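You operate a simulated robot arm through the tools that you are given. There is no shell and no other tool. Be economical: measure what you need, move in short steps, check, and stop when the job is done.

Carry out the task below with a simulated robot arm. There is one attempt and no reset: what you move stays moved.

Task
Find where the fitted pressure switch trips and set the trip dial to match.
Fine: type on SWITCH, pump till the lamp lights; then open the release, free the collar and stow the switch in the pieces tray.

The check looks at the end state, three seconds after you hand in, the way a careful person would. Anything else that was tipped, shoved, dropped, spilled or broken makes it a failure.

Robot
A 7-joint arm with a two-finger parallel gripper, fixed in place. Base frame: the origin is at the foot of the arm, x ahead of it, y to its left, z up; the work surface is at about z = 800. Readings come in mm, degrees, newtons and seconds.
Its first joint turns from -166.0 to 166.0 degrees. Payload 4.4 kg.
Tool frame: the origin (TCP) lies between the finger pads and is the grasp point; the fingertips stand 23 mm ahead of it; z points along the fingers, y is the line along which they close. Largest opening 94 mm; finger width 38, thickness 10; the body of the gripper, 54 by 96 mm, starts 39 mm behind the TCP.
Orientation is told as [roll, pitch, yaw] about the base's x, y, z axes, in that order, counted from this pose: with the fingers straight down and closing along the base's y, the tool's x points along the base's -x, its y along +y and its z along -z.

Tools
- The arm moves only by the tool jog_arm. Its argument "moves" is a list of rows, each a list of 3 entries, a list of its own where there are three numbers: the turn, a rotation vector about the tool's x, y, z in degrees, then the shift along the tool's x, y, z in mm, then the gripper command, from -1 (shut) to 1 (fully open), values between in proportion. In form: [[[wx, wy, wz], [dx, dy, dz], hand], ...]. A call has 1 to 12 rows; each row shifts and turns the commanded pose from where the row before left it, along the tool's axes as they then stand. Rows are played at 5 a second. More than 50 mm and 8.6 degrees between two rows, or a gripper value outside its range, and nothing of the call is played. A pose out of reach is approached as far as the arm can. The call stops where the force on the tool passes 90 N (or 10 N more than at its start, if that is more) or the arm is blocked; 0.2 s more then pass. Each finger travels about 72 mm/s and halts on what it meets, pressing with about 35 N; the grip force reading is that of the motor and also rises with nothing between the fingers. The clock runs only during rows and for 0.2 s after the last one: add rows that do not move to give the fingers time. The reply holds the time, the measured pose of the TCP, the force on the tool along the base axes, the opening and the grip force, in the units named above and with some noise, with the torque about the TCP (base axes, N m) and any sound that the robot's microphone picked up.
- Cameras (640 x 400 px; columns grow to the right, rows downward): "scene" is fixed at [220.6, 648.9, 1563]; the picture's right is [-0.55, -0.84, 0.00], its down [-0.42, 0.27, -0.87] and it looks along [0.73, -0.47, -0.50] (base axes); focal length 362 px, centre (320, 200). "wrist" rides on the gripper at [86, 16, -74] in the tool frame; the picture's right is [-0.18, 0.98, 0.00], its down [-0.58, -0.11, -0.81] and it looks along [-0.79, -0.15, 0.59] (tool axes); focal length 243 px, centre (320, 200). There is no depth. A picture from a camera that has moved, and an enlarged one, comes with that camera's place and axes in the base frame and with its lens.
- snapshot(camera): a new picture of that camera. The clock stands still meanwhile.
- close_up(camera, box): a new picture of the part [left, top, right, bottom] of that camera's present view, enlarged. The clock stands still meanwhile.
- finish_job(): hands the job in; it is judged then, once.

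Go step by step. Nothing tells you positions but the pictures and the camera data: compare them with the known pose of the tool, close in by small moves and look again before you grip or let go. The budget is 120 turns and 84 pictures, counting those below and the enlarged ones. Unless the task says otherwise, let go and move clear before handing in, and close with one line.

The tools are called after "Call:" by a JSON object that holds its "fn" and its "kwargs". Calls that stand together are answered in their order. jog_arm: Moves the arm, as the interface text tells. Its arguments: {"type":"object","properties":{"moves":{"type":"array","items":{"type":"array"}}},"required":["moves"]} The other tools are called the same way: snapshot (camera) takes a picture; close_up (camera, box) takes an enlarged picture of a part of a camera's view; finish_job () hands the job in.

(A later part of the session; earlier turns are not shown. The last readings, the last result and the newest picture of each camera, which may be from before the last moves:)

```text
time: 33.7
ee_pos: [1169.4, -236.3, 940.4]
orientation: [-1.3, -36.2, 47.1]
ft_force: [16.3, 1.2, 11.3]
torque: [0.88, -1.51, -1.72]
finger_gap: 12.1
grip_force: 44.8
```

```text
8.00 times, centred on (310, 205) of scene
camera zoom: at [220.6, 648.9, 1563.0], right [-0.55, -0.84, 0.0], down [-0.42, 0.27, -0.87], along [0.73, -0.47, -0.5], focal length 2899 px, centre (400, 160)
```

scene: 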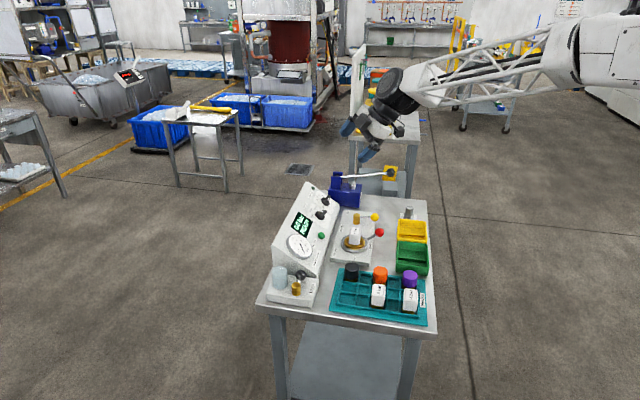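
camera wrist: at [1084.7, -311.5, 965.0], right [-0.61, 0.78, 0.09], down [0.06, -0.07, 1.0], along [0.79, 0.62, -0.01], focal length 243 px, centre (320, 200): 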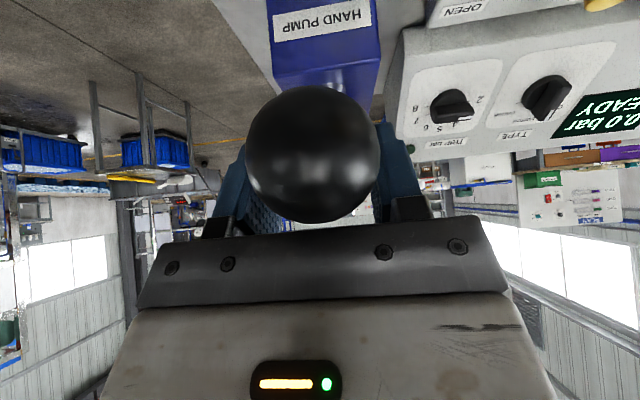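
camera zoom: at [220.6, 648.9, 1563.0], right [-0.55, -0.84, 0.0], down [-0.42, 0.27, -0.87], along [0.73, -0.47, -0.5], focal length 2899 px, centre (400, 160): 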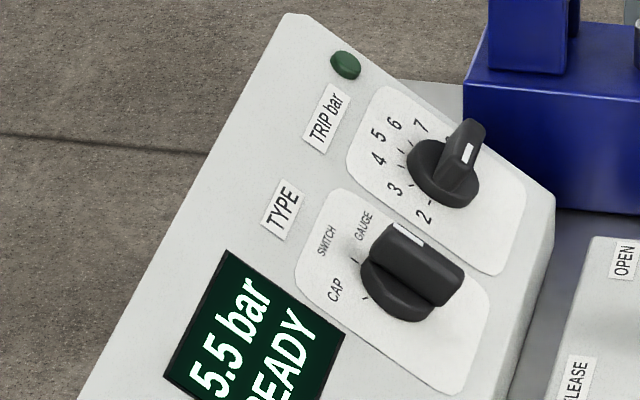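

Call:
{"fn": "jog_arm", "kwargs": {"moves": [[[0, 0, 0], [6, 0, 7.8], -1], [[0, 0, 0], [0, 0, 0], -1]]}}

Call:
{"fn": "close_up", "kwargs": {"camera": "scene", "box": [270, 180, 350, 230]}}

```text
time: 34.3
ee_pos: [1168.8, -238.4, 928.4]
orientation: [-1.1, -36.1, 47.1]
ft_force: [-13.2, -8.2, 10.6]
torque: [0.46, -0.75, -1.8]
finger_gap: 12.2
grip_force: 44.7
```

```text
8.00 times, centred on (310, 205) of scene
camera zoom: at [220.6, 648.9, 1563.0], right [-0.55, -0.84, 0.0], down [-0.42, 0.27, -0.87], along [0.73, -0.47, -0.5], focal length 2899 px, centre (400, 160)
```

zoom: 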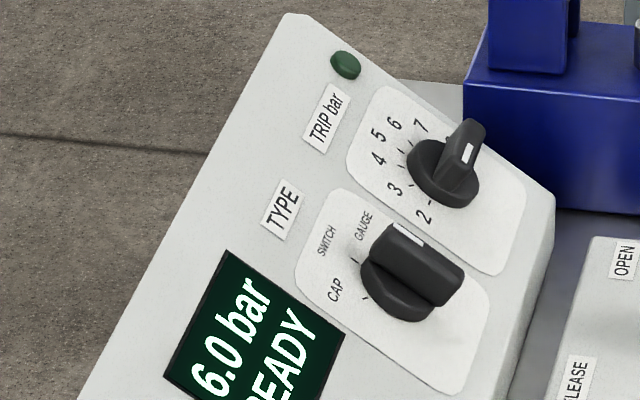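

6.0 bar and the lamp is still dark, so the label lies. One more small step.

Call:
{"fn": "jog_arm", "kwargs": {"moves": [[[0, 0, 0], [5.8, 0, 8.1], -1], [[0, 0, 0], [0, 0, 0], -1]]}}

Call:
{"fn": "close_up", "kwargs": {"camera": "scene", "box": [270, 180, 350, 230]}}

```text
time: 34.9
ee_pos: [1170.0, -238.3, 919.0]
orientation: [-1.4, -36.2, 47.2]
ft_force: [5.6, -2.4, 13.7]
torque: [0.9, -1.16, -2.01]
finger_gap: 12.3
grip_force: 45.0
```

```text
8.00 times, centred on (310, 205) of scene
camera zoom: at [220.6, 648.9, 1563.0], right [-0.55, -0.84, 0.0], down [-0.42, 0.27, -0.87], along [0.73, -0.47, -0.5], focal length 2899 px, centre (400, 160)
```

zoom: 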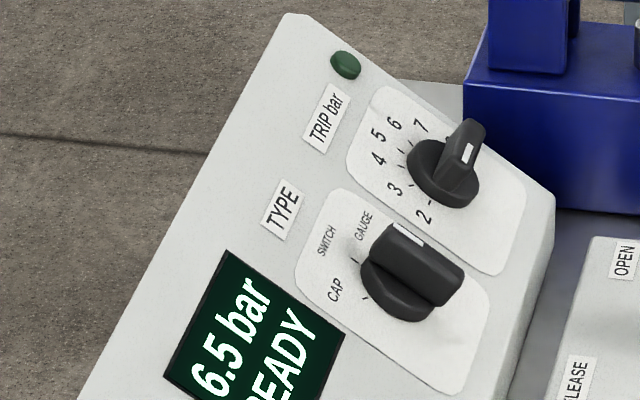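

Call:
{"fn": "jog_arm", "kwargs": {"moves": [[[0, 0, 0], [5.5, 0, 8.2], -1], [[0, 0, 0], [0, 0, 0], -1]]}}

Call:
{"fn": "close_up", "kwargs": {"camera": "scene", "box": [270, 180, 350, 230]}}

```text
time: 35.5
ee_pos: [1168.7, -237.7, 911.0]
orientation: [-1.3, -36.2, 47.2]
ft_force: [24.8, -12.9, 13.6]
torque: [0.78, -1.14, -2.21]
finger_gap: 12.0
grip_force: 44.7
```

```text
8.00 times, centred on (310, 205) of scene
camera zoom: at [220.6, 648.9, 1563.0], right [-0.55, -0.84, 0.0], down [-0.42, 0.27, -0.87], along [0.73, -0.47, -0.5], focal length 2899 px, centre (400, 160)
```

zoom: 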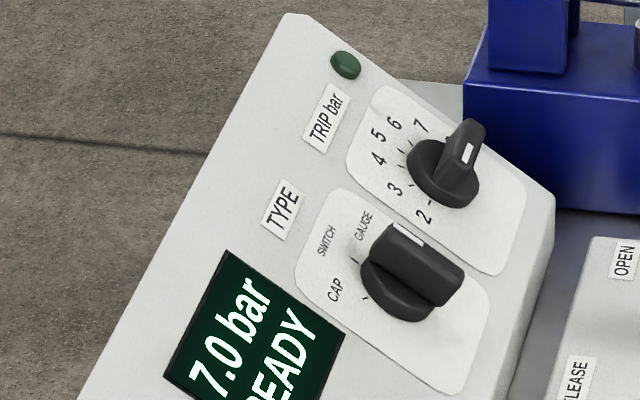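

7.0 and dark. I'll do another stroke to 7.5.

Call:
{"fn": "jog_arm", "kwargs": {"moves": [[[0, 0, 0], [-5.5, 0, -8.3], -1], [[0, 0, 0], [-5.7, 0, -8.2], -1], [[0, 0, 0], [-6, 0, -8], -1], [[0, 0, 0], [-6, 0, -7.5], -1], [[0, 0, 0], [0, 0, 0], -1]]}}

Call:
{"fn": "jog_arm", "kwargs": {"moves": [[[0, 0, 0], [6.2, 0, 7.8], -1], [[0, 0, 0], [0, 0, 0], -1]]}}

Call:
{"fn": "close_up", "kwargs": {"camera": "scene", "box": [270, 180, 350, 230]}}

```text
time: 36.7
ee_pos: [1170.8, -236.2, 948.0]
orientation: [-1.2, -36.0, 47.3]
ft_force: [50.6, -10.3, -12.9]
torque: [-1.41, 0.48, -1.68]
finger_gap: 12.0
grip_force: 44.9
```

```text
time: 37.3
ee_pos: [1169.1, -239.6, 940.7]
orientation: [-1.3, -36.3, 47.2]
ft_force: [28.7, -10.7, 10.9]
torque: [0.77, -1.65, -1.79]
finger_gap: 12.3
grip_force: 45.5
```

```text
8.00 times, centred on (310, 205) of scene
camera zoom: at [220.6, 648.9, 1563.0], right [-0.55, -0.84, 0.0], down [-0.42, 0.27, -0.87], along [0.73, -0.47, -0.5], focal length 2899 px, centre (400, 160)
```

zoom: 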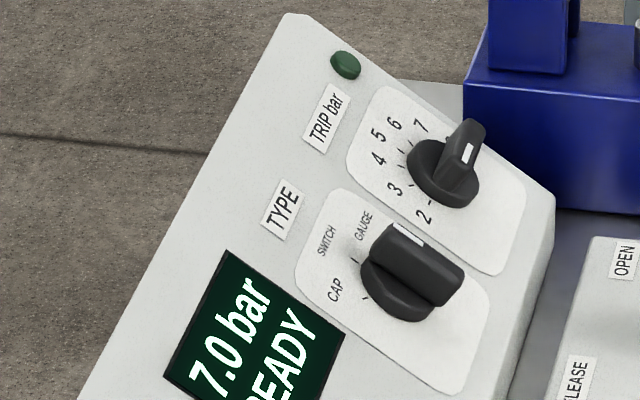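

Call:
{"fn": "jog_arm", "kwargs": {"moves": [[[0, 0, 0], [4, 0, 5], -1], [[0, 0, 0], [0, 0, 0], -1]]}}

Call:
{"fn": "close_up", "kwargs": {"camera": "scene", "box": [270, 180, 350, 230]}}

```text
time: 37.9
ee_pos: [1168.7, -238.0, 933.2]
orientation: [-1.2, -36.1, 47.1]
ft_force: [0.2, -12.9, 12.9]
torque: [0.61, -1.12, -1.77]
finger_gap: 12.2
grip_force: 45.0
```

```text
8.00 times, centred on (310, 205) of scene
camera zoom: at [220.6, 648.9, 1563.0], right [-0.55, -0.84, 0.0], down [-0.42, 0.27, -0.87], along [0.73, -0.47, -0.5], focal length 2899 px, centre (400, 160)
```

zoom: 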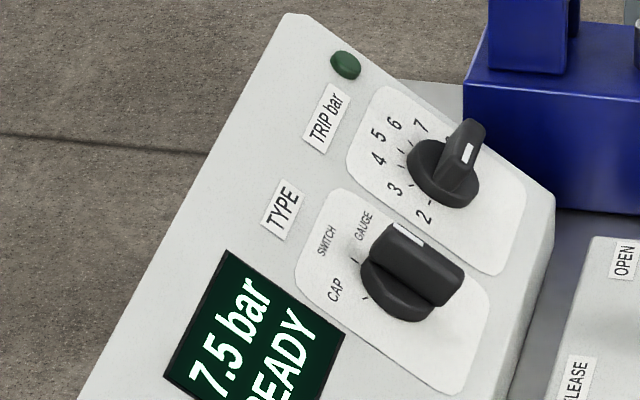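

Call:
{"fn": "jog_arm", "kwargs": {"moves": [[[0, 0, 0], [5.8, 0, 8.1], -1], [[0, 0, 0], [0, 0, 0], -1]]}}

Call:
{"fn": "close_up", "kwargs": {"camera": "scene", "box": [270, 180, 350, 230]}}

```text
time: 38.5
ee_pos: [1168.3, -238.5, 922.1]
orientation: [-1.1, -36.0, 47.0]
ft_force: [-13.4, -12.7, 11.5]
torque: [0.41, -0.52, -1.85]
finger_gap: 12.4
grip_force: 44.9
```

```text
8.00 times, centred on (310, 205) of scene
camera zoom: at [220.6, 648.9, 1563.0], right [-0.55, -0.84, 0.0], down [-0.42, 0.27, -0.87], along [0.73, -0.47, -0.5], focal length 2899 px, centre (400, 160)
```

zoom: 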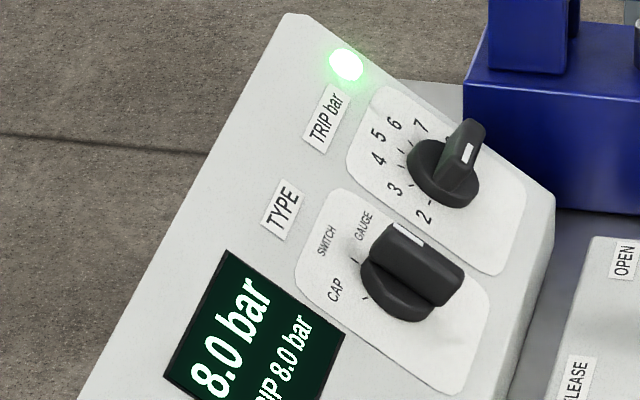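

The lamp lit at 8.0 bar ("TRIP 8.0 bar"). I'll raise the lever to its rest height, let go and back away along the tool axis.

Call:
{"fn": "jog_arm", "kwargs": {"moves": [[[0, 0, 0], [-5.7, 0, -8.2], -1], [[0, 0, 0], [-6, 0, -8], -1], [[0, 0, 0], [-6, 0, -6], -1], [[0, 0, 0], [0, 0, 0], -0.5], [[0, 0, 0], [0, 0, 0], 0], [[0, 0, 0], [0, 0, 0], 0.2], [[0, 0, 0], [0, 0, -20], 0.2], [[0, 0, 0], [0, 0, -30], 0.2], [[0, 0, 0], [0, 0, -30], 0.2], [[0, 0, 0], [0, 0, 0], 0.2]]}}

Call:
{"fn": "snapshot", "kwargs": {"camera": "wrist"}}

```text
time: 40.7
ee_pos: [1134.2, -270.2, 1015.1]
orientation: [-1.2, -36.1, 47.2]
ft_force: [-0.8, 0.2, 0.2]
torque: [0.03, 0.02, -0.05]
finger_gap: 56.3
grip_force: 0.0
```

```text
35 pictures are left
camera wrist: at [1044.6, -341.4, 1024.3], right [-0.61, 0.79, 0.09], down [0.06, -0.07, 1.0], along [0.79, 0.61, -0.01], focal length 243 px, centre (320, 200)
```

wrist: 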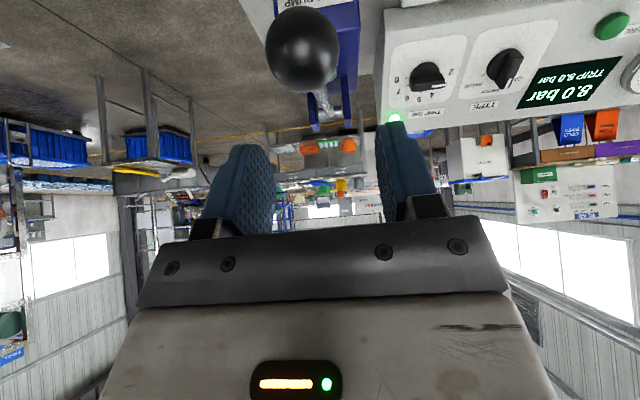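

Zooming on the trip dial from here for its scale and to refine its position.

Call:
{"fn": "close_up", "kwargs": {"camera": "wrist", "box": [384, 30, 544, 130]}}

```text
4.00 times, centred on (464, 80) of wrist
camera zoom: at [1044.6, -341.4, 1024.3], right [-0.61, 0.79, 0.09], down [0.06, -0.07, 1.0], along [0.79, 0.61, -0.01], focal length 970 px, centre (-256, 680)
```

zoom: 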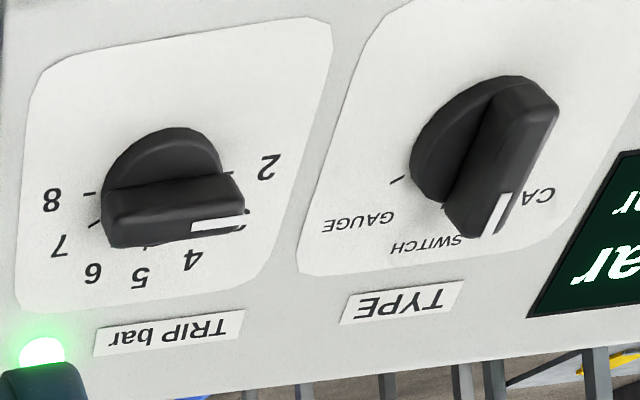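

The dial runs 2 to 8 at 30° per bar, so it needs 180° clockwise from 2. The knob is one pitch (about 106 mm) right of TYPE. I'll twist -90° here and move over to hover.

Call:
{"fn": "jog_arm", "kwargs": {"moves": [[[0, 0, -8.2], [0, 0, -4], 0], [[0, 0, -8.2], [0, 0, -4], 0], [[0, 0, -8.2], [0, 0, 0], 0], [[0, 0, -8.2], [0, 0, 0], 0], [[0, 0, -8.2], [0, 0, 0], 0], [[0, 0, -8.2], [0, 0, 0], 0], [[0, 0, -8.2], [0, 0, 0], 0], [[0, 0, -8.2], [0, 0, 0], 0], [[0, 0, -8.2], [0, 0, 0], 0], [[0, 0, -8.2], [0, 0, 0], 0], [[0, 0, -8], [0, 0, 8], 0]]}}

Call:
{"fn": "jog_arm", "kwargs": {"moves": [[[0, 0, 0], [-23.3, -29.3, 20.9], 0], [[0, 0, 0], [-23.3, -29.3, 20.9], 0], [[0, 0, 0], [-23.3, -29.3, 20.9], 0], [[0, 0, 0], [-23.3, -29.3, 20.9], 0], [[0, 0, 0], [-23.3, -29.3, 20.9], 0], [[0, 0, 0], [-0.5, 20.9, 28.7], 0], [[0, 0, 0], [-0.5, 20.9, 28.7], 0], [[0, 0, 0], [0, 0, 0], 0]]}}

Call:
{"fn": "snapshot", "kwargs": {"camera": "wrist"}}

Call:
{"fn": "close_up", "kwargs": {"camera": "scene", "box": [294, 175, 358, 215]}}

```text
time: 43.1
ee_pos: [1133.4, -269.8, 1017.1]
orientation: [-36.1, 1.0, 136.6]
ft_force: [0.1, 0.2, 0.2]
torque: [-0.01, 0.03, 0.02]
finger_gap: 46.9
grip_force: 0.0
```

```text
time: 44.9
ee_pos: [1174.0, -59.7, 947.8]
orientation: [-36.1, 1.0, 136.4]
ft_force: [0.6, -0.2, -0.6]
torque: [0.0, 0.02, -0.05]
finger_gap: 47.0
grip_force: 0.2
```

```text
33 pictures are left
camera wrist: at [1197.2, -160.7, 999.6], right [-0.67, -0.46, -0.58], down [-0.7, 0.13, 0.71], along [-0.25, 0.88, -0.4], focal length 243 px, centre (320, 200)
```

wrist: 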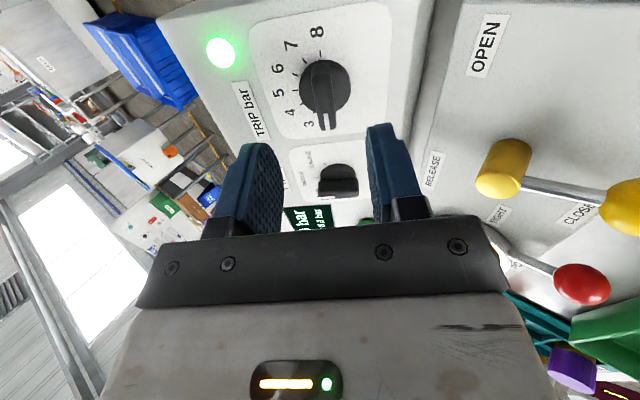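

```text
10.00 times, centred on (326, 195) of scene
camera zoom: at [220.6, 648.9, 1563.0], right [-0.55, -0.84, 0.0], down [-0.42, 0.27, -0.87], along [0.73, -0.47, -0.5], focal length 3624 px, centre (260, 250)
```

zoom: 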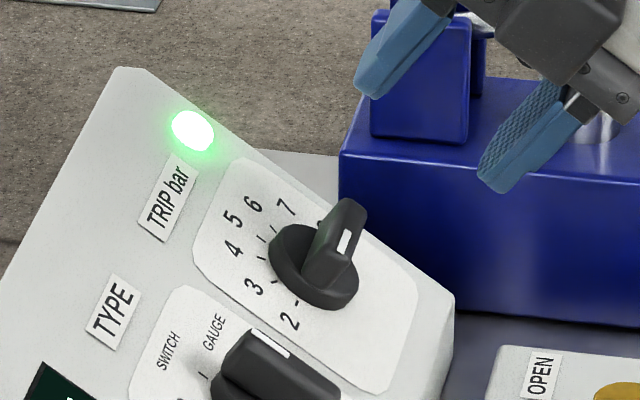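

Call:
{"fn": "close_up", "kwargs": {"camera": "wrist", "box": [240, 40, 400, 140]}}

```text
4.00 times, centred on (320, 90) of wrist
camera zoom: at [1197.2, -160.7, 999.6], right [-0.67, -0.46, -0.58], down [-0.7, 0.13, 0.71], along [-0.25, 0.88, -0.4], focal length 970 px, centre (320, 640)
```

zoom: 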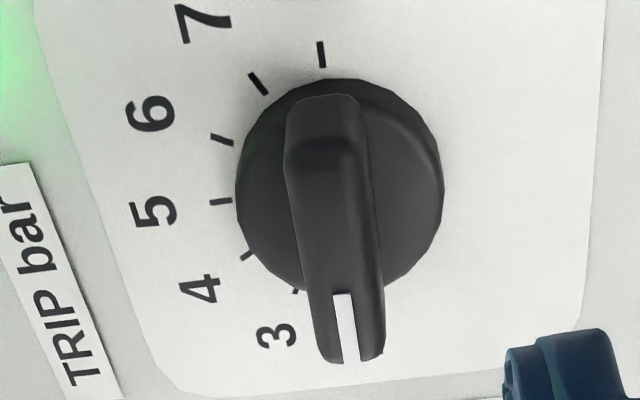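

Compared with the TYPE grip, the pitch is nearer 100 mm, so I'll shift -6 in tool x, advance 66 mm and check.

Call:
{"fn": "jog_arm", "kwargs": {"moves": [[[0, 0, 0], [-6, 0, 16], 0], [[0, 0, 0], [0, 0, 20], 0], [[0, 0, 0], [0, 0, 20], 0], [[0, 0, 0], [0, 0, 10], 0], [[0, 0, 0], [0, 0, 0], 0]]}}

Call:
{"fn": "close_up", "kwargs": {"camera": "scene", "box": [294, 175, 358, 215]}}

```text
time: 46.1
ee_pos: [1197.5, -28.2, 892.2]
orientation: [-36.2, 1.0, 136.5]
ft_force: [0.0, -1.0, -1.5]
torque: [-0.01, -0.01, -0.01]
finger_gap: 47.0
grip_force: 0.0
```

```text
10.00 times, centred on (326, 195) of scene
camera zoom: at [220.6, 648.9, 1563.0], right [-0.55, -0.84, 0.0], down [-0.42, 0.27, -0.87], along [0.73, -0.47, -0.5], focal length 3624 px, centre (260, 250)
```

zoom: 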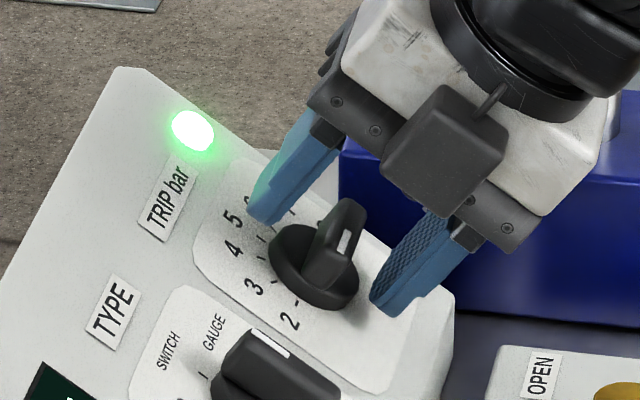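

Straddling well and centred. I'll close.

Call:
{"fn": "jog_arm", "kwargs": {"moves": [[[0, 0, 0], [0, 0, 0], -0.4], [[0, 0, 0], [0, 0, 0], -0.7], [[0, 0, 0], [0, 0, 0], -1], [[0, 0, 0], [0, 0, 0], -1]]}}

Call:
{"fn": "jog_arm", "kwargs": {"moves": [[[0, 0, 7], [0, 0, 0], -1], [[0, 0, 7], [0, 0, 0], -1], [[0, 0, 0], [0, 0, 0], -1]]}}

```text
time: 47.1
ee_pos: [1195.9, -28.8, 892.1]
orientation: [-36.2, 0.9, 136.4]
ft_force: [-7.7, -9.1, -4.4]
torque: [-0.09, 1.28, -1.2]
finger_gap: 13.2
grip_force: 45.4
```

```text
time: 47.9
ee_pos: [1196.3, -29.3, 890.8]
orientation: [-35.4, -7.3, 125.1]
ft_force: [-63.0, -16.8, 0.1]
torque: [-0.92, 1.48, 0.44]
finger_gap: 13.0
grip_force: 45.1
```

Call:
{"fn": "jog_arm", "kwargs": {"moves": [[[0, 0, 0], [0, 2.2, 0], -1], [[0, 0, 7], [0, 0.5, 0], -1], [[0, 0, 7], [0, 0.5, 0], -1], [[0, 0, 0], [0, 0, 0], -1]]}}

```text
time: 48.9
ee_pos: [1196.7, -29.6, 890.5]
orientation: [-33.3, -15.2, 113.3]
ft_force: [-36.9, -1.1, -2.2]
torque: [-1.15, 1.07, 0.05]
finger_gap: 13.3
grip_force: 45.1
```

Call:
{"fn": "jog_arm", "kwargs": {"moves": [[[0, 0, 0], [0, 1.5, 0], -1], [[0, 0, 7], [0, 0.5, 0], -1], [[0, 0, 7], [0, 0.5, 0], -1], [[0, 0, 0], [0, 0, 0], -1]]}}

Call:
{"fn": "jog_arm", "kwargs": {"moves": [[[0, 0, 0], [0, 1, 0], -1], [[0, 0, 7], [0, 0.5, 0], -1], [[0, 0, 7], [0, 0.5, 0], -1], [[0, 0, 0], [0, 0, 0], -1]]}}

```text
time: 49.9
ee_pos: [1194.9, -29.5, 891.2]
orientation: [-29.2, -22.4, 100.6]
ft_force: [46.0, 7.6, -7.4]
torque: [-0.79, 0.3, -0.38]
finger_gap: 13.2
grip_force: 44.5
```

```text
time: 50.6
ee_pos: [1193.8, -30.4, 891.4]
orientation: [-25.8, -26.5, 91.9]
ft_force: [28.6, 2.7, -9.7]
torque: [-0.04, 0.47, 0.11]
finger_gap: 13.1
grip_force: 45.5
stopped in row 3: the force on the tool passed its limit at 108 N (the readings are from after the stop); the commanded pose is now the measured one
```

Call:
{"fn": "jog_arm", "kwargs": {"moves": [[[0, 0, 0], [0, -1, 0], -1], [[0, 0, 7], [0, -0.5, 0], -1], [[0, 0, 7], [0, 0, 0], -1], [[0, 0, 0], [0, 0, 0], -1]]}}

Call:
{"fn": "close_up", "kwargs": {"camera": "scene", "box": [294, 175, 358, 215]}}

```text
time: 51.6
ee_pos: [1194.0, -29.4, 890.9]
orientation: [-18.3, -31.9, 76.8]
ft_force: [-62.8, 10.0, 2.4]
torque: [-0.17, 1.47, 0.8]
finger_gap: 12.8
grip_force: 44.9
```

```text
10.00 times, centred on (326, 195) of scene
camera zoom: at [220.6, 648.9, 1563.0], right [-0.55, -0.84, 0.0], down [-0.42, 0.27, -0.87], along [0.73, -0.47, -0.5], focal length 3624 px, centre (260, 250)
```

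zoom: 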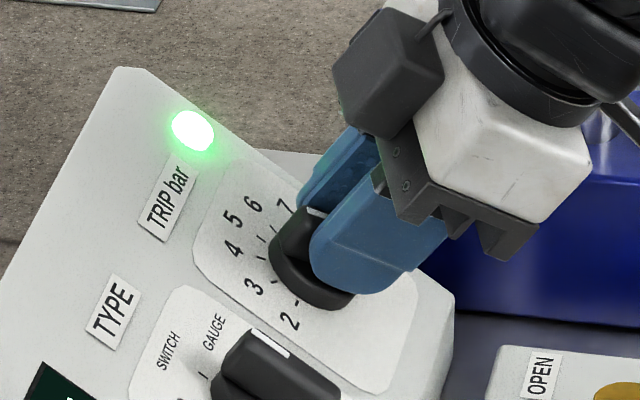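

It follows well, with 60° turned. Continuing in relieved steps.

Call:
{"fn": "jog_arm", "kwargs": {"moves": [[[0, 0, 0], [-2, 2.5, 0], -1], [[0, 0, 7], [0, 0.3, 0], -1], [[0, 0, 7], [0, 0.3, 0], -1], [[0, 0, 0], [0, 0, 0], -1]]}}

Call:
{"fn": "jog_arm", "kwargs": {"moves": [[[0, 0, 7], [0, 0, 0], -1], [[0, 0, 7], [0, 0, 0], -1], [[0, 0, 0], [0, 0, 0], -1]]}}

```text
time: 52.6
ee_pos: [1194.2, -29.8, 891.3]
orientation: [-9.3, -35.4, 60.5]
ft_force: [32.9, -26.4, -32.4]
torque: [0.27, 0.18, 0.12]
finger_gap: 13.0
grip_force: 44.9
```

```text
time: 53.4
ee_pos: [1193.0, -29.6, 890.9]
orientation: [0.8, -36.5, 43.2]
ft_force: [-0.4, -40.3, -23.7]
torque: [-0.63, 0.82, 0.02]
finger_gap: 12.6
grip_force: 44.6
```

About 90° done, pointing at 5. Continuing toward 8.

Call:
{"fn": "jog_arm", "kwargs": {"moves": [[[0, 0, 7], [1, 0, 0], -1], [[0, 0, 7], [0.5, 0, 0], -1], [[0, 0, 0], [0, 0, 0], -1]]}}

Call:
{"fn": "jog_arm", "kwargs": {"moves": [[[0, 0, 7], [0, 0, 0], -1], [[0, 0, 7], [0, 0, 0], -1], [[0, 0, 0], [0, 0, 0], -1]]}}

```text
time: 54.2
ee_pos: [1194.4, -28.9, 892.1]
orientation: [10.7, -35.1, 26.1]
ft_force: [44.6, -38.4, -14.5]
torque: [-0.93, 0.11, -0.52]
finger_gap: 12.8
grip_force: 44.6
```

```text
time: 55.0
ee_pos: [1193.7, -28.0, 892.7]
orientation: [19.7, -31.4, 10.0]
ft_force: [52.1, -34.5, -3.2]
torque: [-0.86, -0.85, -0.89]
finger_gap: 13.1
grip_force: 45.3
```

Call:
{"fn": "jog_arm", "kwargs": {"moves": [[[0, 0, 0], [-1, -1.8, 0], -1], [[0, 0, 7], [0, 0, 0], -1], [[0, 0, 7], [0, 0, 0], -1], [[0, 0, 0], [0, 0, 0], -1]]}}

Call:
{"fn": "jog_arm", "kwargs": {"moves": [[[0, 0, 7], [0, 0, 0], -1], [[0, 0, 7], [0, 0, 0], -1], [[0, 0, 0], [0, 0, 0], -1]]}}

```text
time: 56.0
ee_pos: [1194.3, -28.3, 891.3]
orientation: [26.7, -25.7, -4.4]
ft_force: [-34.8, 3.2, 28.4]
torque: [-0.5, 0.95, 0.2]
finger_gap: 13.1
grip_force: 45.2
```

```text
time: 56.8
ee_pos: [1192.6, -27.8, 891.7]
orientation: [31.7, -18.8, -17.7]
ft_force: [-36.4, 22.1, 28.1]
torque: [-0.17, 0.6, 0.27]
finger_gap: 13.1
grip_force: 45.1
```

Call:
{"fn": "jog_arm", "kwargs": {"moves": [[[0, 0, 0], [1, 1, 0], -1], [[0, 0, 7.5], [0, 0, 0], -1], [[0, 0, 7.5], [0, 0, 0], -1], [[0, 0, 0], [0, 0, 0], -1]]}}

Call:
{"fn": "jog_arm", "kwargs": {"moves": [[[0, 0, 7.5], [0, 0, 0], -1], [[0, 0, 7.5], [0, 0, 0], -1], [[0, 0, 0], [0, 0, 0], -1]]}}

```text
time: 57.8
ee_pos: [1195.0, -27.8, 893.0]
orientation: [35.0, -10.5, -30.7]
ft_force: [6.7, 28.1, 7.5]
torque: [-0.67, -0.64, -0.63]
finger_gap: 13.4
grip_force: 44.9
```

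```text
time: 58.6
ee_pos: [1194.1, -27.4, 892.6]
orientation: [36.5, -1.9, -42.9]
ft_force: [17.4, 30.3, 15.6]
torque: [-0.62, -0.36, -0.45]
finger_gap: 13.3
grip_force: 44.8
```

I'll release, back off and read the dial.

Call:
{"fn": "jog_arm", "kwargs": {"moves": [[[0, 0, 2], [0, 0, 0], -1], [[0, 0, 0], [0, 0, 0], -1], [[0, 0, 0], [0, 0, 0], -0.5], [[0, 0, 0], [0, 0, 0], 0], [[0, 0, 0], [0, 0, -20], 0], [[0, 0, 0], [0, 0, -30], 0], [[0, 0, 0], [0, 0, -30], 0], [[0, 0, 0], [0, 0, 0], 0]]}}

Call:
{"fn": "close_up", "kwargs": {"camera": "wrist", "box": [240, 30, 400, 130]}}

Call:
{"fn": "close_up", "kwargs": {"camera": "scene", "box": [270, 180, 350, 230]}}

```text
time: 60.4
ee_pos: [1160.1, -63.1, 954.3]
orientation: [36.4, -0.6, -44.5]
ft_force: [-0.5, 0.5, -0.2]
torque: [0.03, -0.03, 0.01]
finger_gap: 46.9
grip_force: 0.0
```

```text
4.00 times, centred on (320, 80) of wrist
camera zoom: at [1076.4, -26.1, 1025.0], right [0.68, 0.44, 0.58], down [0.01, -0.81, 0.59], along [0.73, -0.39, -0.56], focal length 970 px, centre (320, 680)
```

zoom: 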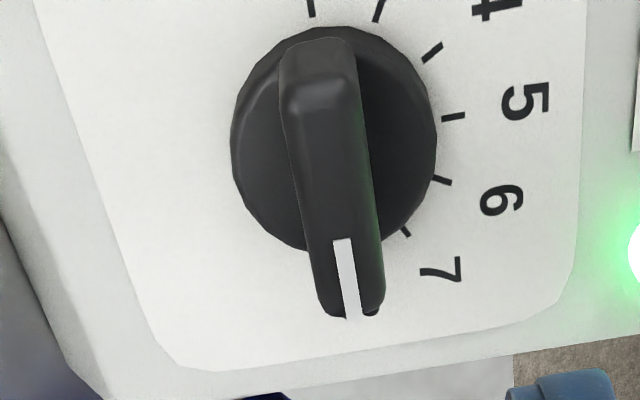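

```text
8.00 times, centred on (310, 205) of scene
camera zoom: at [220.6, 648.9, 1563.0], right [-0.55, -0.84, 0.0], down [-0.42, 0.27, -0.87], along [0.73, -0.47, -0.5], focal length 2899 px, centre (400, 160)
```

zoom: 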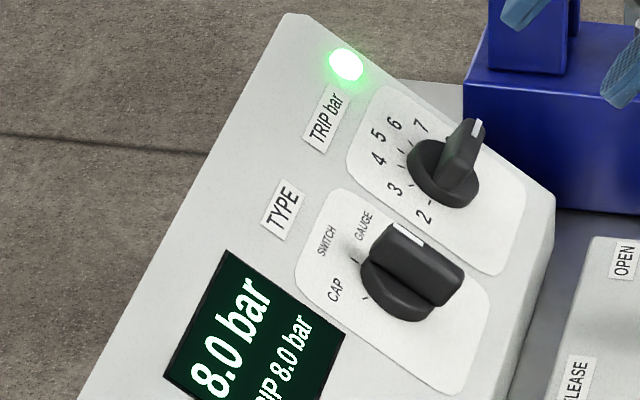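

The dial reads 8. Next is the RELEASE lever: it points to CLOSED (toward the robot) with its ball at about (1049, -127, 847), and OPEN is on the pump side. I'll back off, restore the yaw and look at it from closer.

Call:
{"fn": "jog_arm", "kwargs": {"moves": [[[0, 0, -8], [0, 0, -30], 0], [[0, 0, -8], [0, 0, -30], 0], [[0, 0, -8], [0, 0, 0], 0], [[0, 0, -8], [0, 0, 0], -0.5], [[0, 0, -8], [0, 0, 0], -1], [[0, 0, -8], [0, 0, 0], -1], [[0, 0, -8], [0, 0, 0], -1], [[0, 0, -8], [0, 0, 0], -1], [[0, 0, -8], [0, 0, 0], -1], [[0, 0, -8], [0, 0, 0], -1], [[0, 0, -8], [0, 0, 0], -1], [[0, 0, 0], [0, 0, 0], -1]]}}

Call:
{"fn": "close_up", "kwargs": {"camera": "scene", "box": [322, 200, 402, 250]}}

Call:
{"fn": "snapshot", "kwargs": {"camera": "wrist"}}

```text
time: 63.0
ee_pos: [1133.5, -86.5, 1005.2]
orientation: [0.6, -36.4, 43.6]
ft_force: [-0.5, 0.1, 0.0]
torque: [0.01, -0.05, 0.02]
finger_gap: 0.0
grip_force: 34.9
```

```text
8.00 times, centred on (362, 225) of scene
camera zoom: at [220.6, 648.9, 1563.0], right [-0.55, -0.84, 0.0], down [-0.42, 0.27, -0.87], along [0.73, -0.47, -0.5], focal length 2899 px, centre (-16, 0)
```

zoom: 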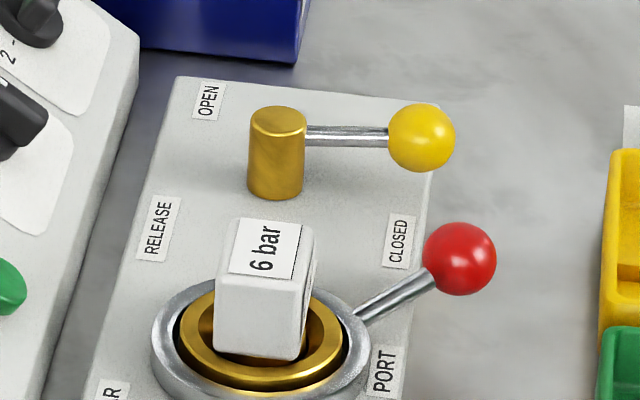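

```text
25 pictures are left
camera wrist: at [1041.7, -154.4, 1014.6], right [-0.57, 0.81, 0.12], down [0.08, -0.09, 0.99], along [0.81, 0.58, -0.01], focal length 243 px, centre (320, 200)
```

wrist: 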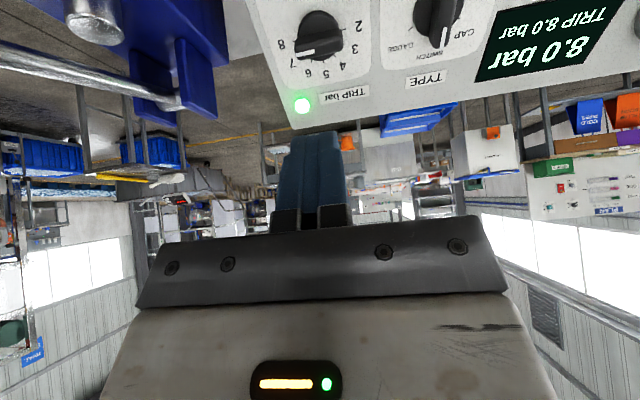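

The ball radius is about 15 and the lever about 66 mm long. I'll push it toward OPEN with closed fingers from its collar side, hovering first to verify position.

Call:
{"fn": "jog_arm", "kwargs": {"moves": [[[0, 0, 0], [37, 21.7, -0.3], -1], [[0, 0, 0], [37, 21.7, -0.3], -1], [[0, 0, 0], [37, 21.7, -0.3], -1], [[0, 0, 0], [0, 0, 0], -1]]}}

Call:
{"fn": "snapshot", "kwargs": {"camera": "wrist"}}

Call:
{"fn": "close_up", "kwargs": {"camera": "scene", "box": [322, 190, 418, 250]}}

```text
time: 64.0
ee_pos: [1023.6, -103.3, 941.9]
orientation: [0.7, -36.5, 43.6]
ft_force: [0.3, -0.3, -0.4]
torque: [-0.03, -0.01, 0.01]
finger_gap: 0.0
grip_force: 35.5
```

```text
24 pictures are left
camera wrist: at [931.9, -171.2, 951.5], right [-0.57, 0.81, 0.12], down [0.08, -0.09, 0.99], along [0.82, 0.58, -0.01], focal length 243 px, centre (320, 200)
```

wrist: 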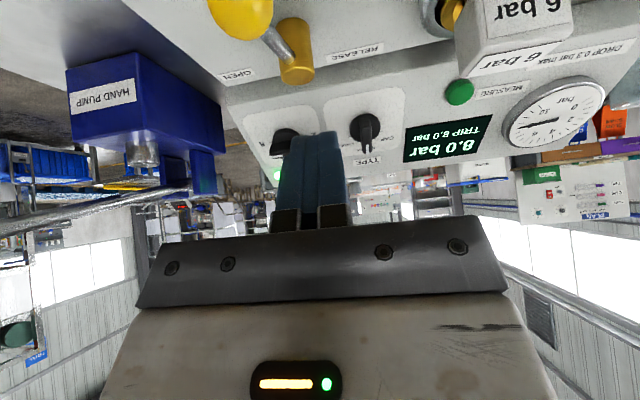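

```text
6.67 times, centred on (370, 220) of scene
camera zoom: at [220.6, 648.9, 1563.0], right [-0.55, -0.84, 0.0], down [-0.42, 0.27, -0.87], along [0.73, -0.47, -0.5], focal length 2416 px, centre (-13, 67)
```

zoom: 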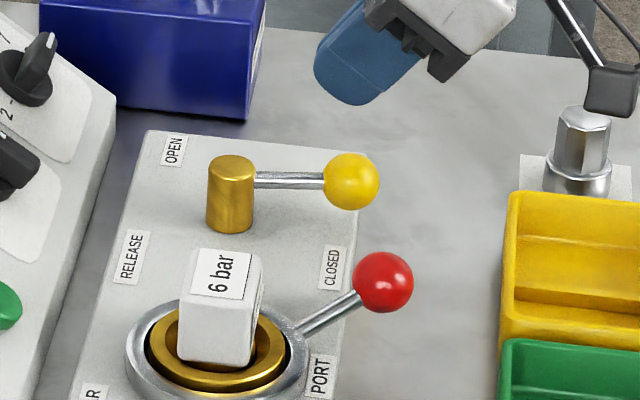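

Ball ≈ (1046, -124, 851), post ≈ (1085, -69). My fingertips are about 30 mm to its collar side. I'll go down beside it.

Call:
{"fn": "jog_arm", "kwargs": {"moves": [[[0, 0, 0], [0, 6, 0], -1], [[0, 0, 0], [21.6, 0, 29.4], -1], [[0, 0, 0], [20.5, 0, 28], -1], [[0, 0, 0], [0, 0, 0], -1]]}}

Call:
{"fn": "close_up", "kwargs": {"camera": "scene", "box": [322, 190, 418, 250]}}

```text
time: 65.0
ee_pos: [1018.5, -95.9, 866.7]
orientation: [0.6, -36.4, 43.6]
ft_force: [0.1, 0.4, -0.6]
torque: [0.01, 0.01, 0.01]
finger_gap: 0.0
grip_force: 35.0
```

```text
6.67 times, centred on (370, 220) of scene
camera zoom: at [220.6, 648.9, 1563.0], right [-0.55, -0.84, 0.0], down [-0.42, 0.27, -0.87], along [0.73, -0.47, -0.5], focal length 2416 px, centre (-13, 67)
```

zoom: 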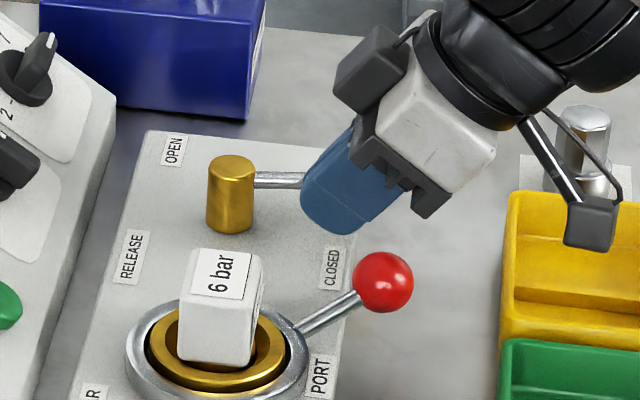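

Fingers are in place. I'll push toward the pump side along the arc, first 30°.

Call:
{"fn": "jog_arm", "kwargs": {"moves": [[[0, 0, 0], [0, -11, 0], -1], [[0, 0, 0], [3.7, -15, -2.7], -1], [[0, 0, 0], [0.4, -15.9, -0.3], -1], [[0, 0, 0], [0, 0, 0], -1]]}}

Call:
{"fn": "close_up", "kwargs": {"camera": "scene", "box": [270, 180, 398, 260]}}

```text
time: 66.0
ee_pos: [1044.1, -131.2, 869.2]
orientation: [0.7, -36.4, 43.5]
ft_force: [-0.5, 0.8, 0.4]
torque: [0.0, 0.02, 0.0]
finger_gap: 0.0
grip_force: 35.1
```

```text
5.00 times, centred on (334, 220) of scene
camera zoom: at [220.6, 648.9, 1563.0], right [-0.55, -0.84, 0.0], down [-0.42, 0.27, -0.87], along [0.73, -0.47, -0.5], focal length 1812 px, centre (250, 100)
```

zoom: 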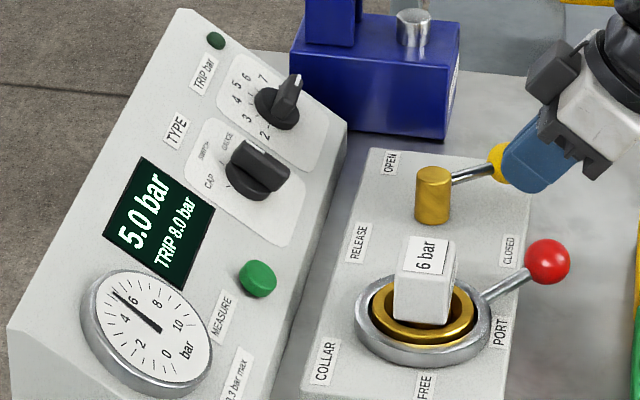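

Pressure is falling. I'll continue the arc to fully open.

Call:
{"fn": "jog_arm", "kwargs": {"moves": [[[0, 0, 0], [-2.8, -15.3, 2.1], -1], [[0, 0, 0], [-5.9, -13.9, 4.4], -1], [[0, 0, 0], [-8.6, -11.6, 6.4], -1], [[0, 0, 0], [-8, -8.3, 5.9], -1], [[0, 0, 0], [0, 0, 0], -1]]}}

Call:
{"fn": "close_up", "kwargs": {"camera": "scene", "box": [270, 180, 398, 260]}}

```text
time: 67.2
ee_pos: [1101.8, -144.9, 868.1]
orientation: [0.7, -36.4, 43.5]
ft_force: [-5.7, -4.7, 10.0]
torque: [0.16, -0.18, 0.1]
finger_gap: 0.0
grip_force: 35.3
```

```text
5.00 times, centred on (334, 220) of scene
camera zoom: at [220.6, 648.9, 1563.0], right [-0.55, -0.84, 0.0], down [-0.42, 0.27, -0.87], along [0.73, -0.47, -0.5], focal length 1812 px, centre (250, 100)
```

zoom: 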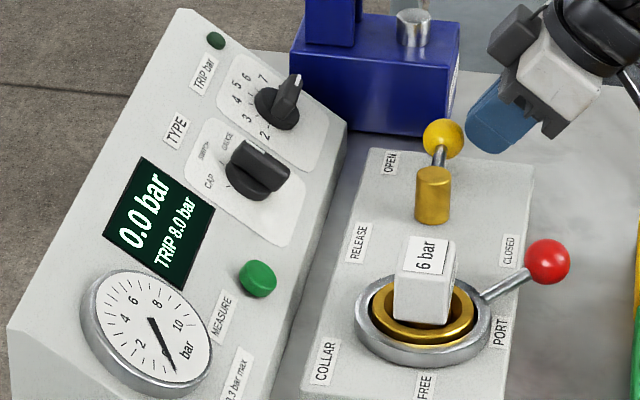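

RELEASE is open and pressure reads 0.0. Next is the red COLLAR lever: it points along base -y (TIGHT), and FREE should be along base -x. I'll move to hover beside its ball on the +x side.

Call:
{"fn": "jog_arm", "kwargs": {"moves": [[[0, 0, 0], [-12, 0, -37.5], -1], [[0, 0, 0], [-12, 0, -37.5], -1], [[0, 0, 0], [0, 39.4, 0], -1], [[0, 0, 0], [0, 39.4, 0], -1], [[0, 0, 0], [0, 39.4, 0], -1], [[0, 0, 0], [13, 0, 17.7], -1], [[0, 0, 0], [0, 0, 0], -1]]}}

Call:
{"fn": "snapshot", "kwargs": {"camera": "wrist"}}

Call:
{"fn": "close_up", "kwargs": {"camera": "scene", "box": [322, 200, 418, 260]}}

```text
time: 68.8
ee_pos: [1001.5, -72.8, 921.9]
orientation: [0.8, -36.4, 43.5]
ft_force: [0.2, 0.2, 0.4]
torque: [0.02, 0.01, -0.01]
finger_gap: 0.0
grip_force: 34.0
```

```text
19 pictures are left
camera wrist: at [909.0, -141.4, 930.8], right [-0.57, 0.81, 0.12], down [0.08, -0.09, 0.99], along [0.82, 0.58, -0.01], focal length 243 px, centre (320, 200)
```

wrist: 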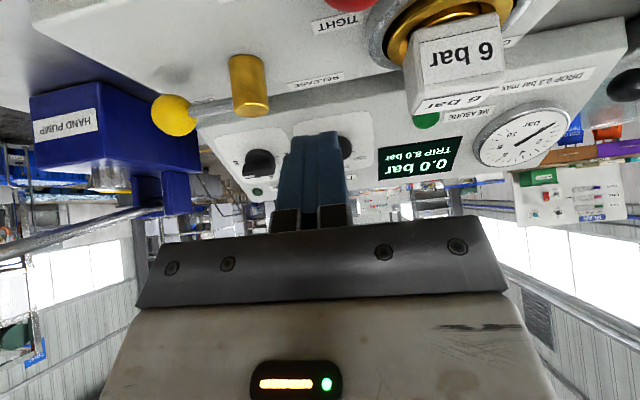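

```text
6.67 times, centred on (370, 230) of scene
camera zoom: at [220.6, 648.9, 1563.0], right [-0.55, -0.84, 0.0], down [-0.42, 0.27, -0.87], along [0.73, -0.47, -0.5], focal length 2416 px, centre (-13, 0)
```

zoom: 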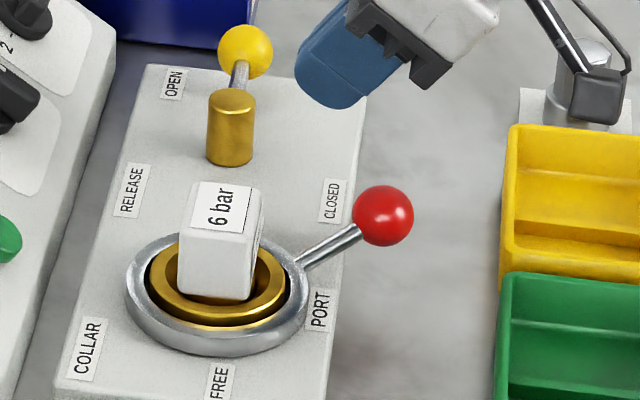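

Ball ≈ (970, -76). The tips are about 40 mm to its +x side. I'll go down and push the first half of the arc.

Call:
{"fn": "jog_arm", "kwargs": {"moves": [[[0, 0, 0], [16.3, 0, 22.1], -1], [[0, 0, 0], [16.3, 0, 22.1], -1], [[0, 0, 0], [0, 0, 0], -1], [[0, 0, 0], [6.4, 4.8, -4.7], -1], [[0, 0, 0], [16.1, 12.3, -11.9], -1], [[0, 0, 0], [13, 17.2, -9.6], -1], [[0, 0, 0], [9, 20.7, -6.6], -1], [[0, 0, 0], [0, 0, 0], -1]]}}

Call:
{"fn": "close_up", "kwargs": {"camera": "scene", "box": [322, 200, 418, 260]}}

```text
time: 70.6
ee_pos: [923.7, -75.1, 867.3]
orientation: [0.7, -36.4, 43.5]
ft_force: [0.2, -2.0, 0.8]
torque: [-0.01, -0.03, 0.01]
finger_gap: 0.2
grip_force: 34.7
```

```text
6.67 times, centred on (370, 230) of scene
camera zoom: at [220.6, 648.9, 1563.0], right [-0.55, -0.84, 0.0], down [-0.42, 0.27, -0.87], along [0.73, -0.47, -0.5], focal length 2416 px, centre (-13, 0)
```

zoom: 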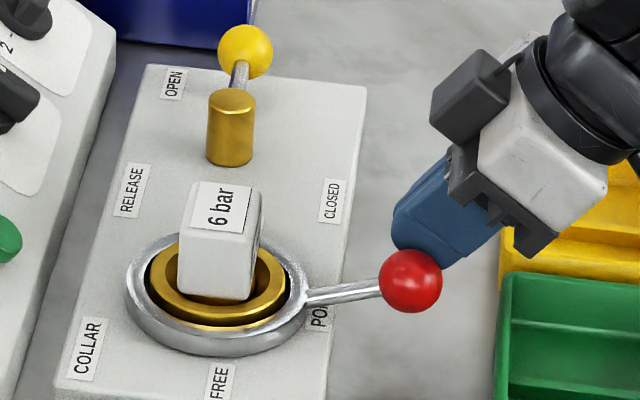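

Halfway. Continuing to FREE.

Call:
{"fn": "jog_arm", "kwargs": {"moves": [[[0, 0, 0], [4.4, 22.9, -3.2], -1], [[0, 0, 0], [-0.6, 23.5, 0.4], -1], [[0, 0, 0], [-5.4, 22.6, 4], -1], [[0, 0, 0], [0, 0, 0], -1]]}}

Call:
{"fn": "close_up", "kwargs": {"camera": "scene", "box": [310, 210, 438, 290]}}

```text
time: 71.6
ee_pos: [878.1, -29.2, 871.1]
orientation: [0.2, -36.5, 43.4]
ft_force: [1.7, -36.1, 1.3]
torque: [-0.4, -0.06, -0.38]
finger_gap: 0.0
grip_force: 34.7
stopped in row 4: the force on the tool passed its limit at 95 N (the readings are from after the stop); the commanded pose is now the measured one
```

```text
5.00 times, centred on (374, 250) of scene
camera zoom: at [220.6, 648.9, 1563.0], right [-0.55, -0.84, 0.0], down [-0.42, 0.27, -0.87], along [0.73, -0.47, -0.5], focal length 1812 px, centre (50, -50)
```

zoom: 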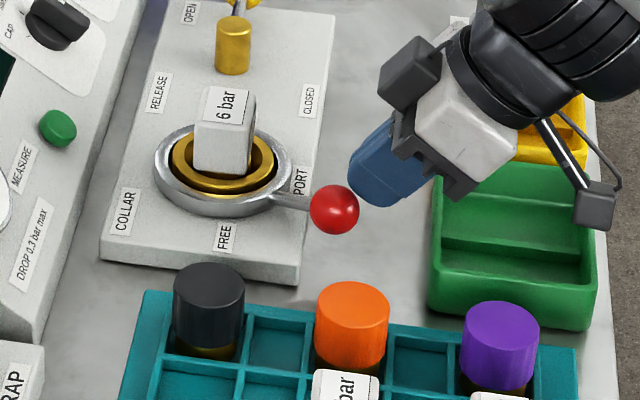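

The lever has swung about 75–85° and met resistance. I'll nudge once more to see whether it's the end stop.

Call:
{"fn": "jog_arm", "kwargs": {"moves": [[[0, 0, 0], [-2.2, 2.9, 1.6], -1], [[0, 0, 0], [-1.1, 1.5, 0.8], -1], [[0, 0, 0], [0, 0, 0], -1]]}}

Call:
{"fn": "close_up", "kwargs": {"camera": "scene", "box": [322, 200, 418, 260]}}

```text
time: 72.1
ee_pos: [876.7, -29.3, 872.3]
orientation: [0.0, -36.6, 43.0]
ft_force: [-3.8, -36.5, 5.5]
torque: [-0.42, -0.02, -0.24]
finger_gap: 0.0
grip_force: 35.2
stopped in row 2: the force on the tool passed its limit at 96 N (the readings are from after the stop); the commanded pose is now the measured one
```

```text
6.67 times, centred on (370, 230) of scene
camera zoom: at [220.6, 648.9, 1563.0], right [-0.55, -0.84, 0.0], down [-0.42, 0.27, -0.87], along [0.73, -0.47, -0.5], focal length 2416 px, centre (-13, 0)
```

zoom: 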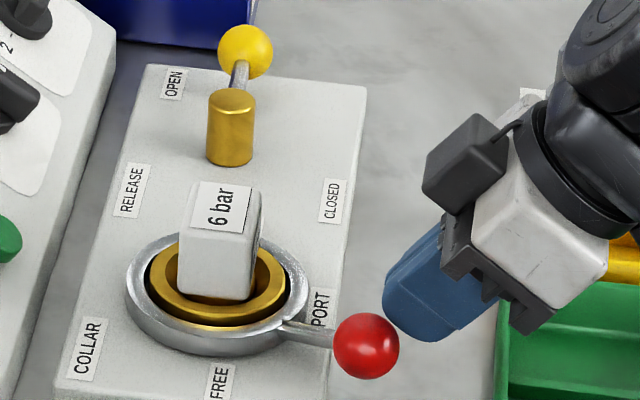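

That's a firm end stop, so the collar is at FREE. The switch block top is at about (978, 19, 883), with sides square to the bench. I'll back off, rise, open and hover above it.

Call:
{"fn": "jog_arm", "kwargs": {"moves": [[[0, 0, 0], [11.1, -14.5, -8.2], -1], [[0, 0, -2], [-23.7, 0, -32.2], -0.5], [[0, 0, 0], [-23.7, 0, -32.2], 0.4], [[0, 0, 0], [-31.4, -6.8, 23.2], 0.4], [[0, 0, 0], [-31.4, -6.8, 23.2], 0.4], [[0, 0, 0], [-31.4, -6.8, 23.2], 0.4], [[0, 0, 0], [0, 0, 0], 0.4]]}}

Call:
{"fn": "snapshot", "kwargs": {"camera": "wrist"}}

Call:
{"fn": "close_up", "kwargs": {"camera": "scene", "box": [310, 190, 406, 250]}}

```text
time: 73.7
ee_pos: [978.2, 18.7, 952.9]
orientation: [-1.4, -36.4, 45.6]
ft_force: [0.1, 0.6, -0.2]
torque: [-0.03, -0.04, 0.0]
finger_gap: 66.0
grip_force: 0.1
```

```text
14 pictures are left
camera wrist: at [886.5, -49.8, 960.6], right [-0.59, 0.8, 0.09], down [0.05, -0.07, 1.0], along [0.81, 0.59, 0.0], focal length 243 px, centre (320, 200)
```

wrist: 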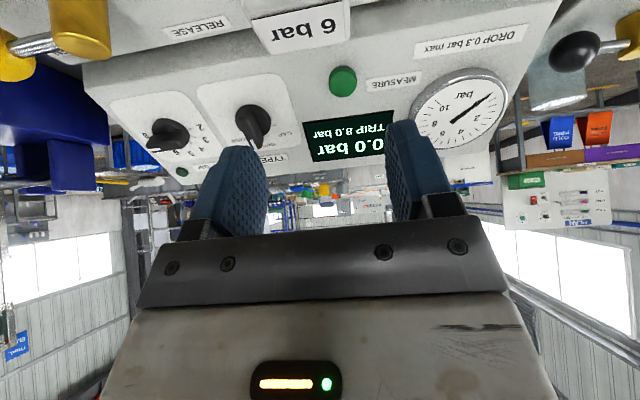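

```text
6.67 times, centred on (358, 220) of scene
camera zoom: at [220.6, 648.9, 1563.0], right [-0.55, -0.84, 0.0], down [-0.42, 0.27, -0.87], along [0.73, -0.47, -0.5], focal length 2416 px, centre (67, 67)
```

zoom: 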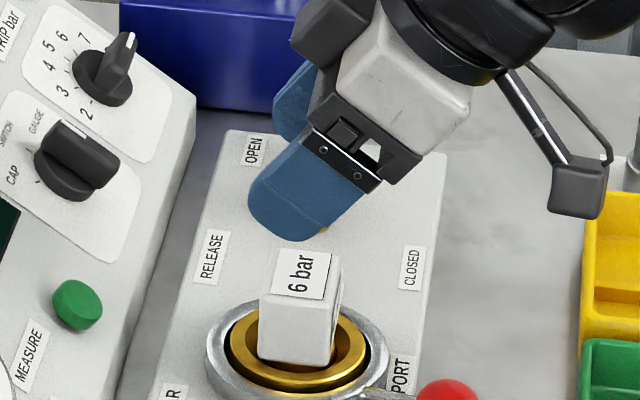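

Alignment checks out. I'll lower vertically so the pads straddle the block.

Call:
{"fn": "jog_arm", "kwargs": {"moves": [[[0, 0, 0], [15.2, 0.5, 20.7], 0.4], [[0, 0, 0], [15.2, 0.5, 20.7], 0.4], [[0, 0, 0], [14.5, 0.5, 19.8], 0.4], [[0, 0, 0], [0, 0, 0], 0.4]]}}

Call:
{"fn": "close_up", "kwargs": {"camera": "scene", "box": [310, 190, 406, 250]}}

```text
time: 74.7
ee_pos: [976.4, 19.7, 875.7]
orientation: [-1.3, -36.5, 45.6]
ft_force: [-0.5, 0.7, 0.0]
torque: [0.01, 0.0, 0.02]
finger_gap: 65.7
grip_force: 0.1
```

```text
6.67 times, centred on (358, 220) of scene
camera zoom: at [220.6, 648.9, 1563.0], right [-0.55, -0.84, 0.0], down [-0.42, 0.27, -0.87], along [0.73, -0.47, -0.5], focal length 2416 px, centre (67, 67)
```

zoom: 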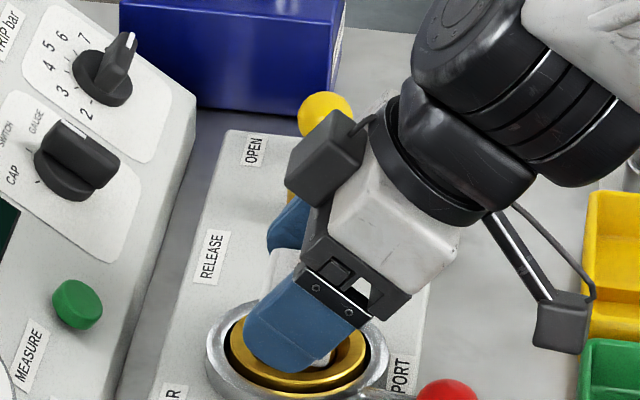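

Call:
{"fn": "jog_arm", "kwargs": {"moves": [[[0, 0, 0], [0, 0, 0], 0.1], [[0, 0, 0], [0, 0, 0], -0.1], [[0, 0, 0], [0, 0, 0], -0.3], [[0, 0, 0], [0, 0, 0], -0.5], [[0, 0, 0], [0, 0, 0], -0.5]]}}

```text
time: 75.9
ee_pos: [977.2, 19.6, 876.9]
orientation: [-1.5, -36.6, 45.6]
ft_force: [2.9, -2.6, 1.1]
torque: [-0.05, -0.14, 0.05]
finger_gap: 45.8
grip_force: 35.4
```

Gripped at 46 mm, well centred. I'll lift straight up, starting gently.

Call:
{"fn": "jog_arm", "kwargs": {"moves": [[[0, 0, 0], [-3, 0, -4], -0.6], [[0, 0, 0], [-3, 0, -4], -0.6], [[0, 0, 0], [-5.9, 0, -8.05], -0.6], [[0, 0, 0], [-5.9, 0, -8.05], -0.6], [[0, 0, 0], [0, 0, 0], -0.6]]}}

Call:
{"fn": "close_up", "kwargs": {"camera": "scene", "box": [310, 190, 406, 250]}}

```text
time: 77.1
ee_pos: [974.2, 19.9, 905.9]
orientation: [-1.4, -36.6, 45.6]
ft_force: [0.3, -0.1, -2.5]
torque: [0.01, 0.04, 0.02]
finger_gap: 45.9
grip_force: 34.6
```

```text
6.67 times, centred on (358, 220) of scene
camera zoom: at [220.6, 648.9, 1563.0], right [-0.55, -0.84, 0.0], down [-0.42, 0.27, -0.87], along [0.73, -0.47, -0.5], focal length 2416 px, centre (67, 67)
```

zoom: 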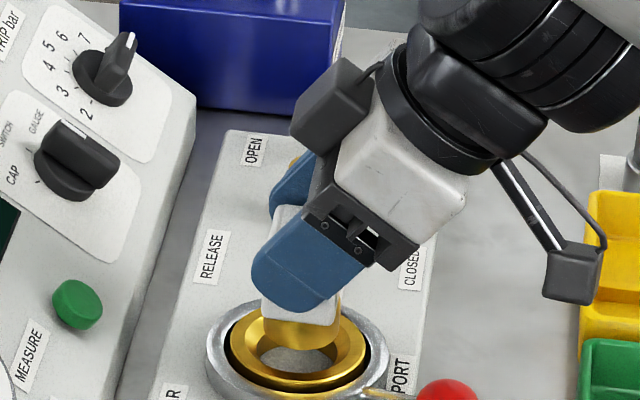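

The switch is free and lifts easily. I'll raise it and study the pieces tray.

Call:
{"fn": "jog_arm", "kwargs": {"moves": [[[0, 0, 0], [-23.7, 0, -32.2], -0.6], [[0, 0, 0], [-23.7, 0, -32.2], -0.6], [[0, 0, 0], [0, 0, 0], -0.6]]}}

Call:
{"fn": "close_up", "kwargs": {"camera": "scene", "box": [320, 256, 440, 331]}}

```text
time: 77.9
ee_pos: [970.8, 21.3, 983.4]
orientation: [-1.4, -36.5, 45.6]
ft_force: [-0.8, -0.2, -1.5]
torque: [0.0, 0.02, -0.02]
finger_gap: 45.8
grip_force: 34.7
```

```text
5.33 times, centred on (380, 294) of scene
camera zoom: at [220.6, 648.9, 1563.0], right [-0.55, -0.84, 0.0], down [-0.42, 0.27, -0.87], along [0.73, -0.47, -0.5], focal length 1933 px, centre (0, -299)
```

zoom: 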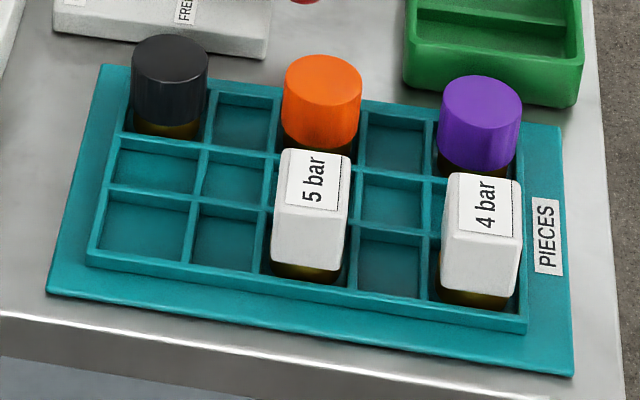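

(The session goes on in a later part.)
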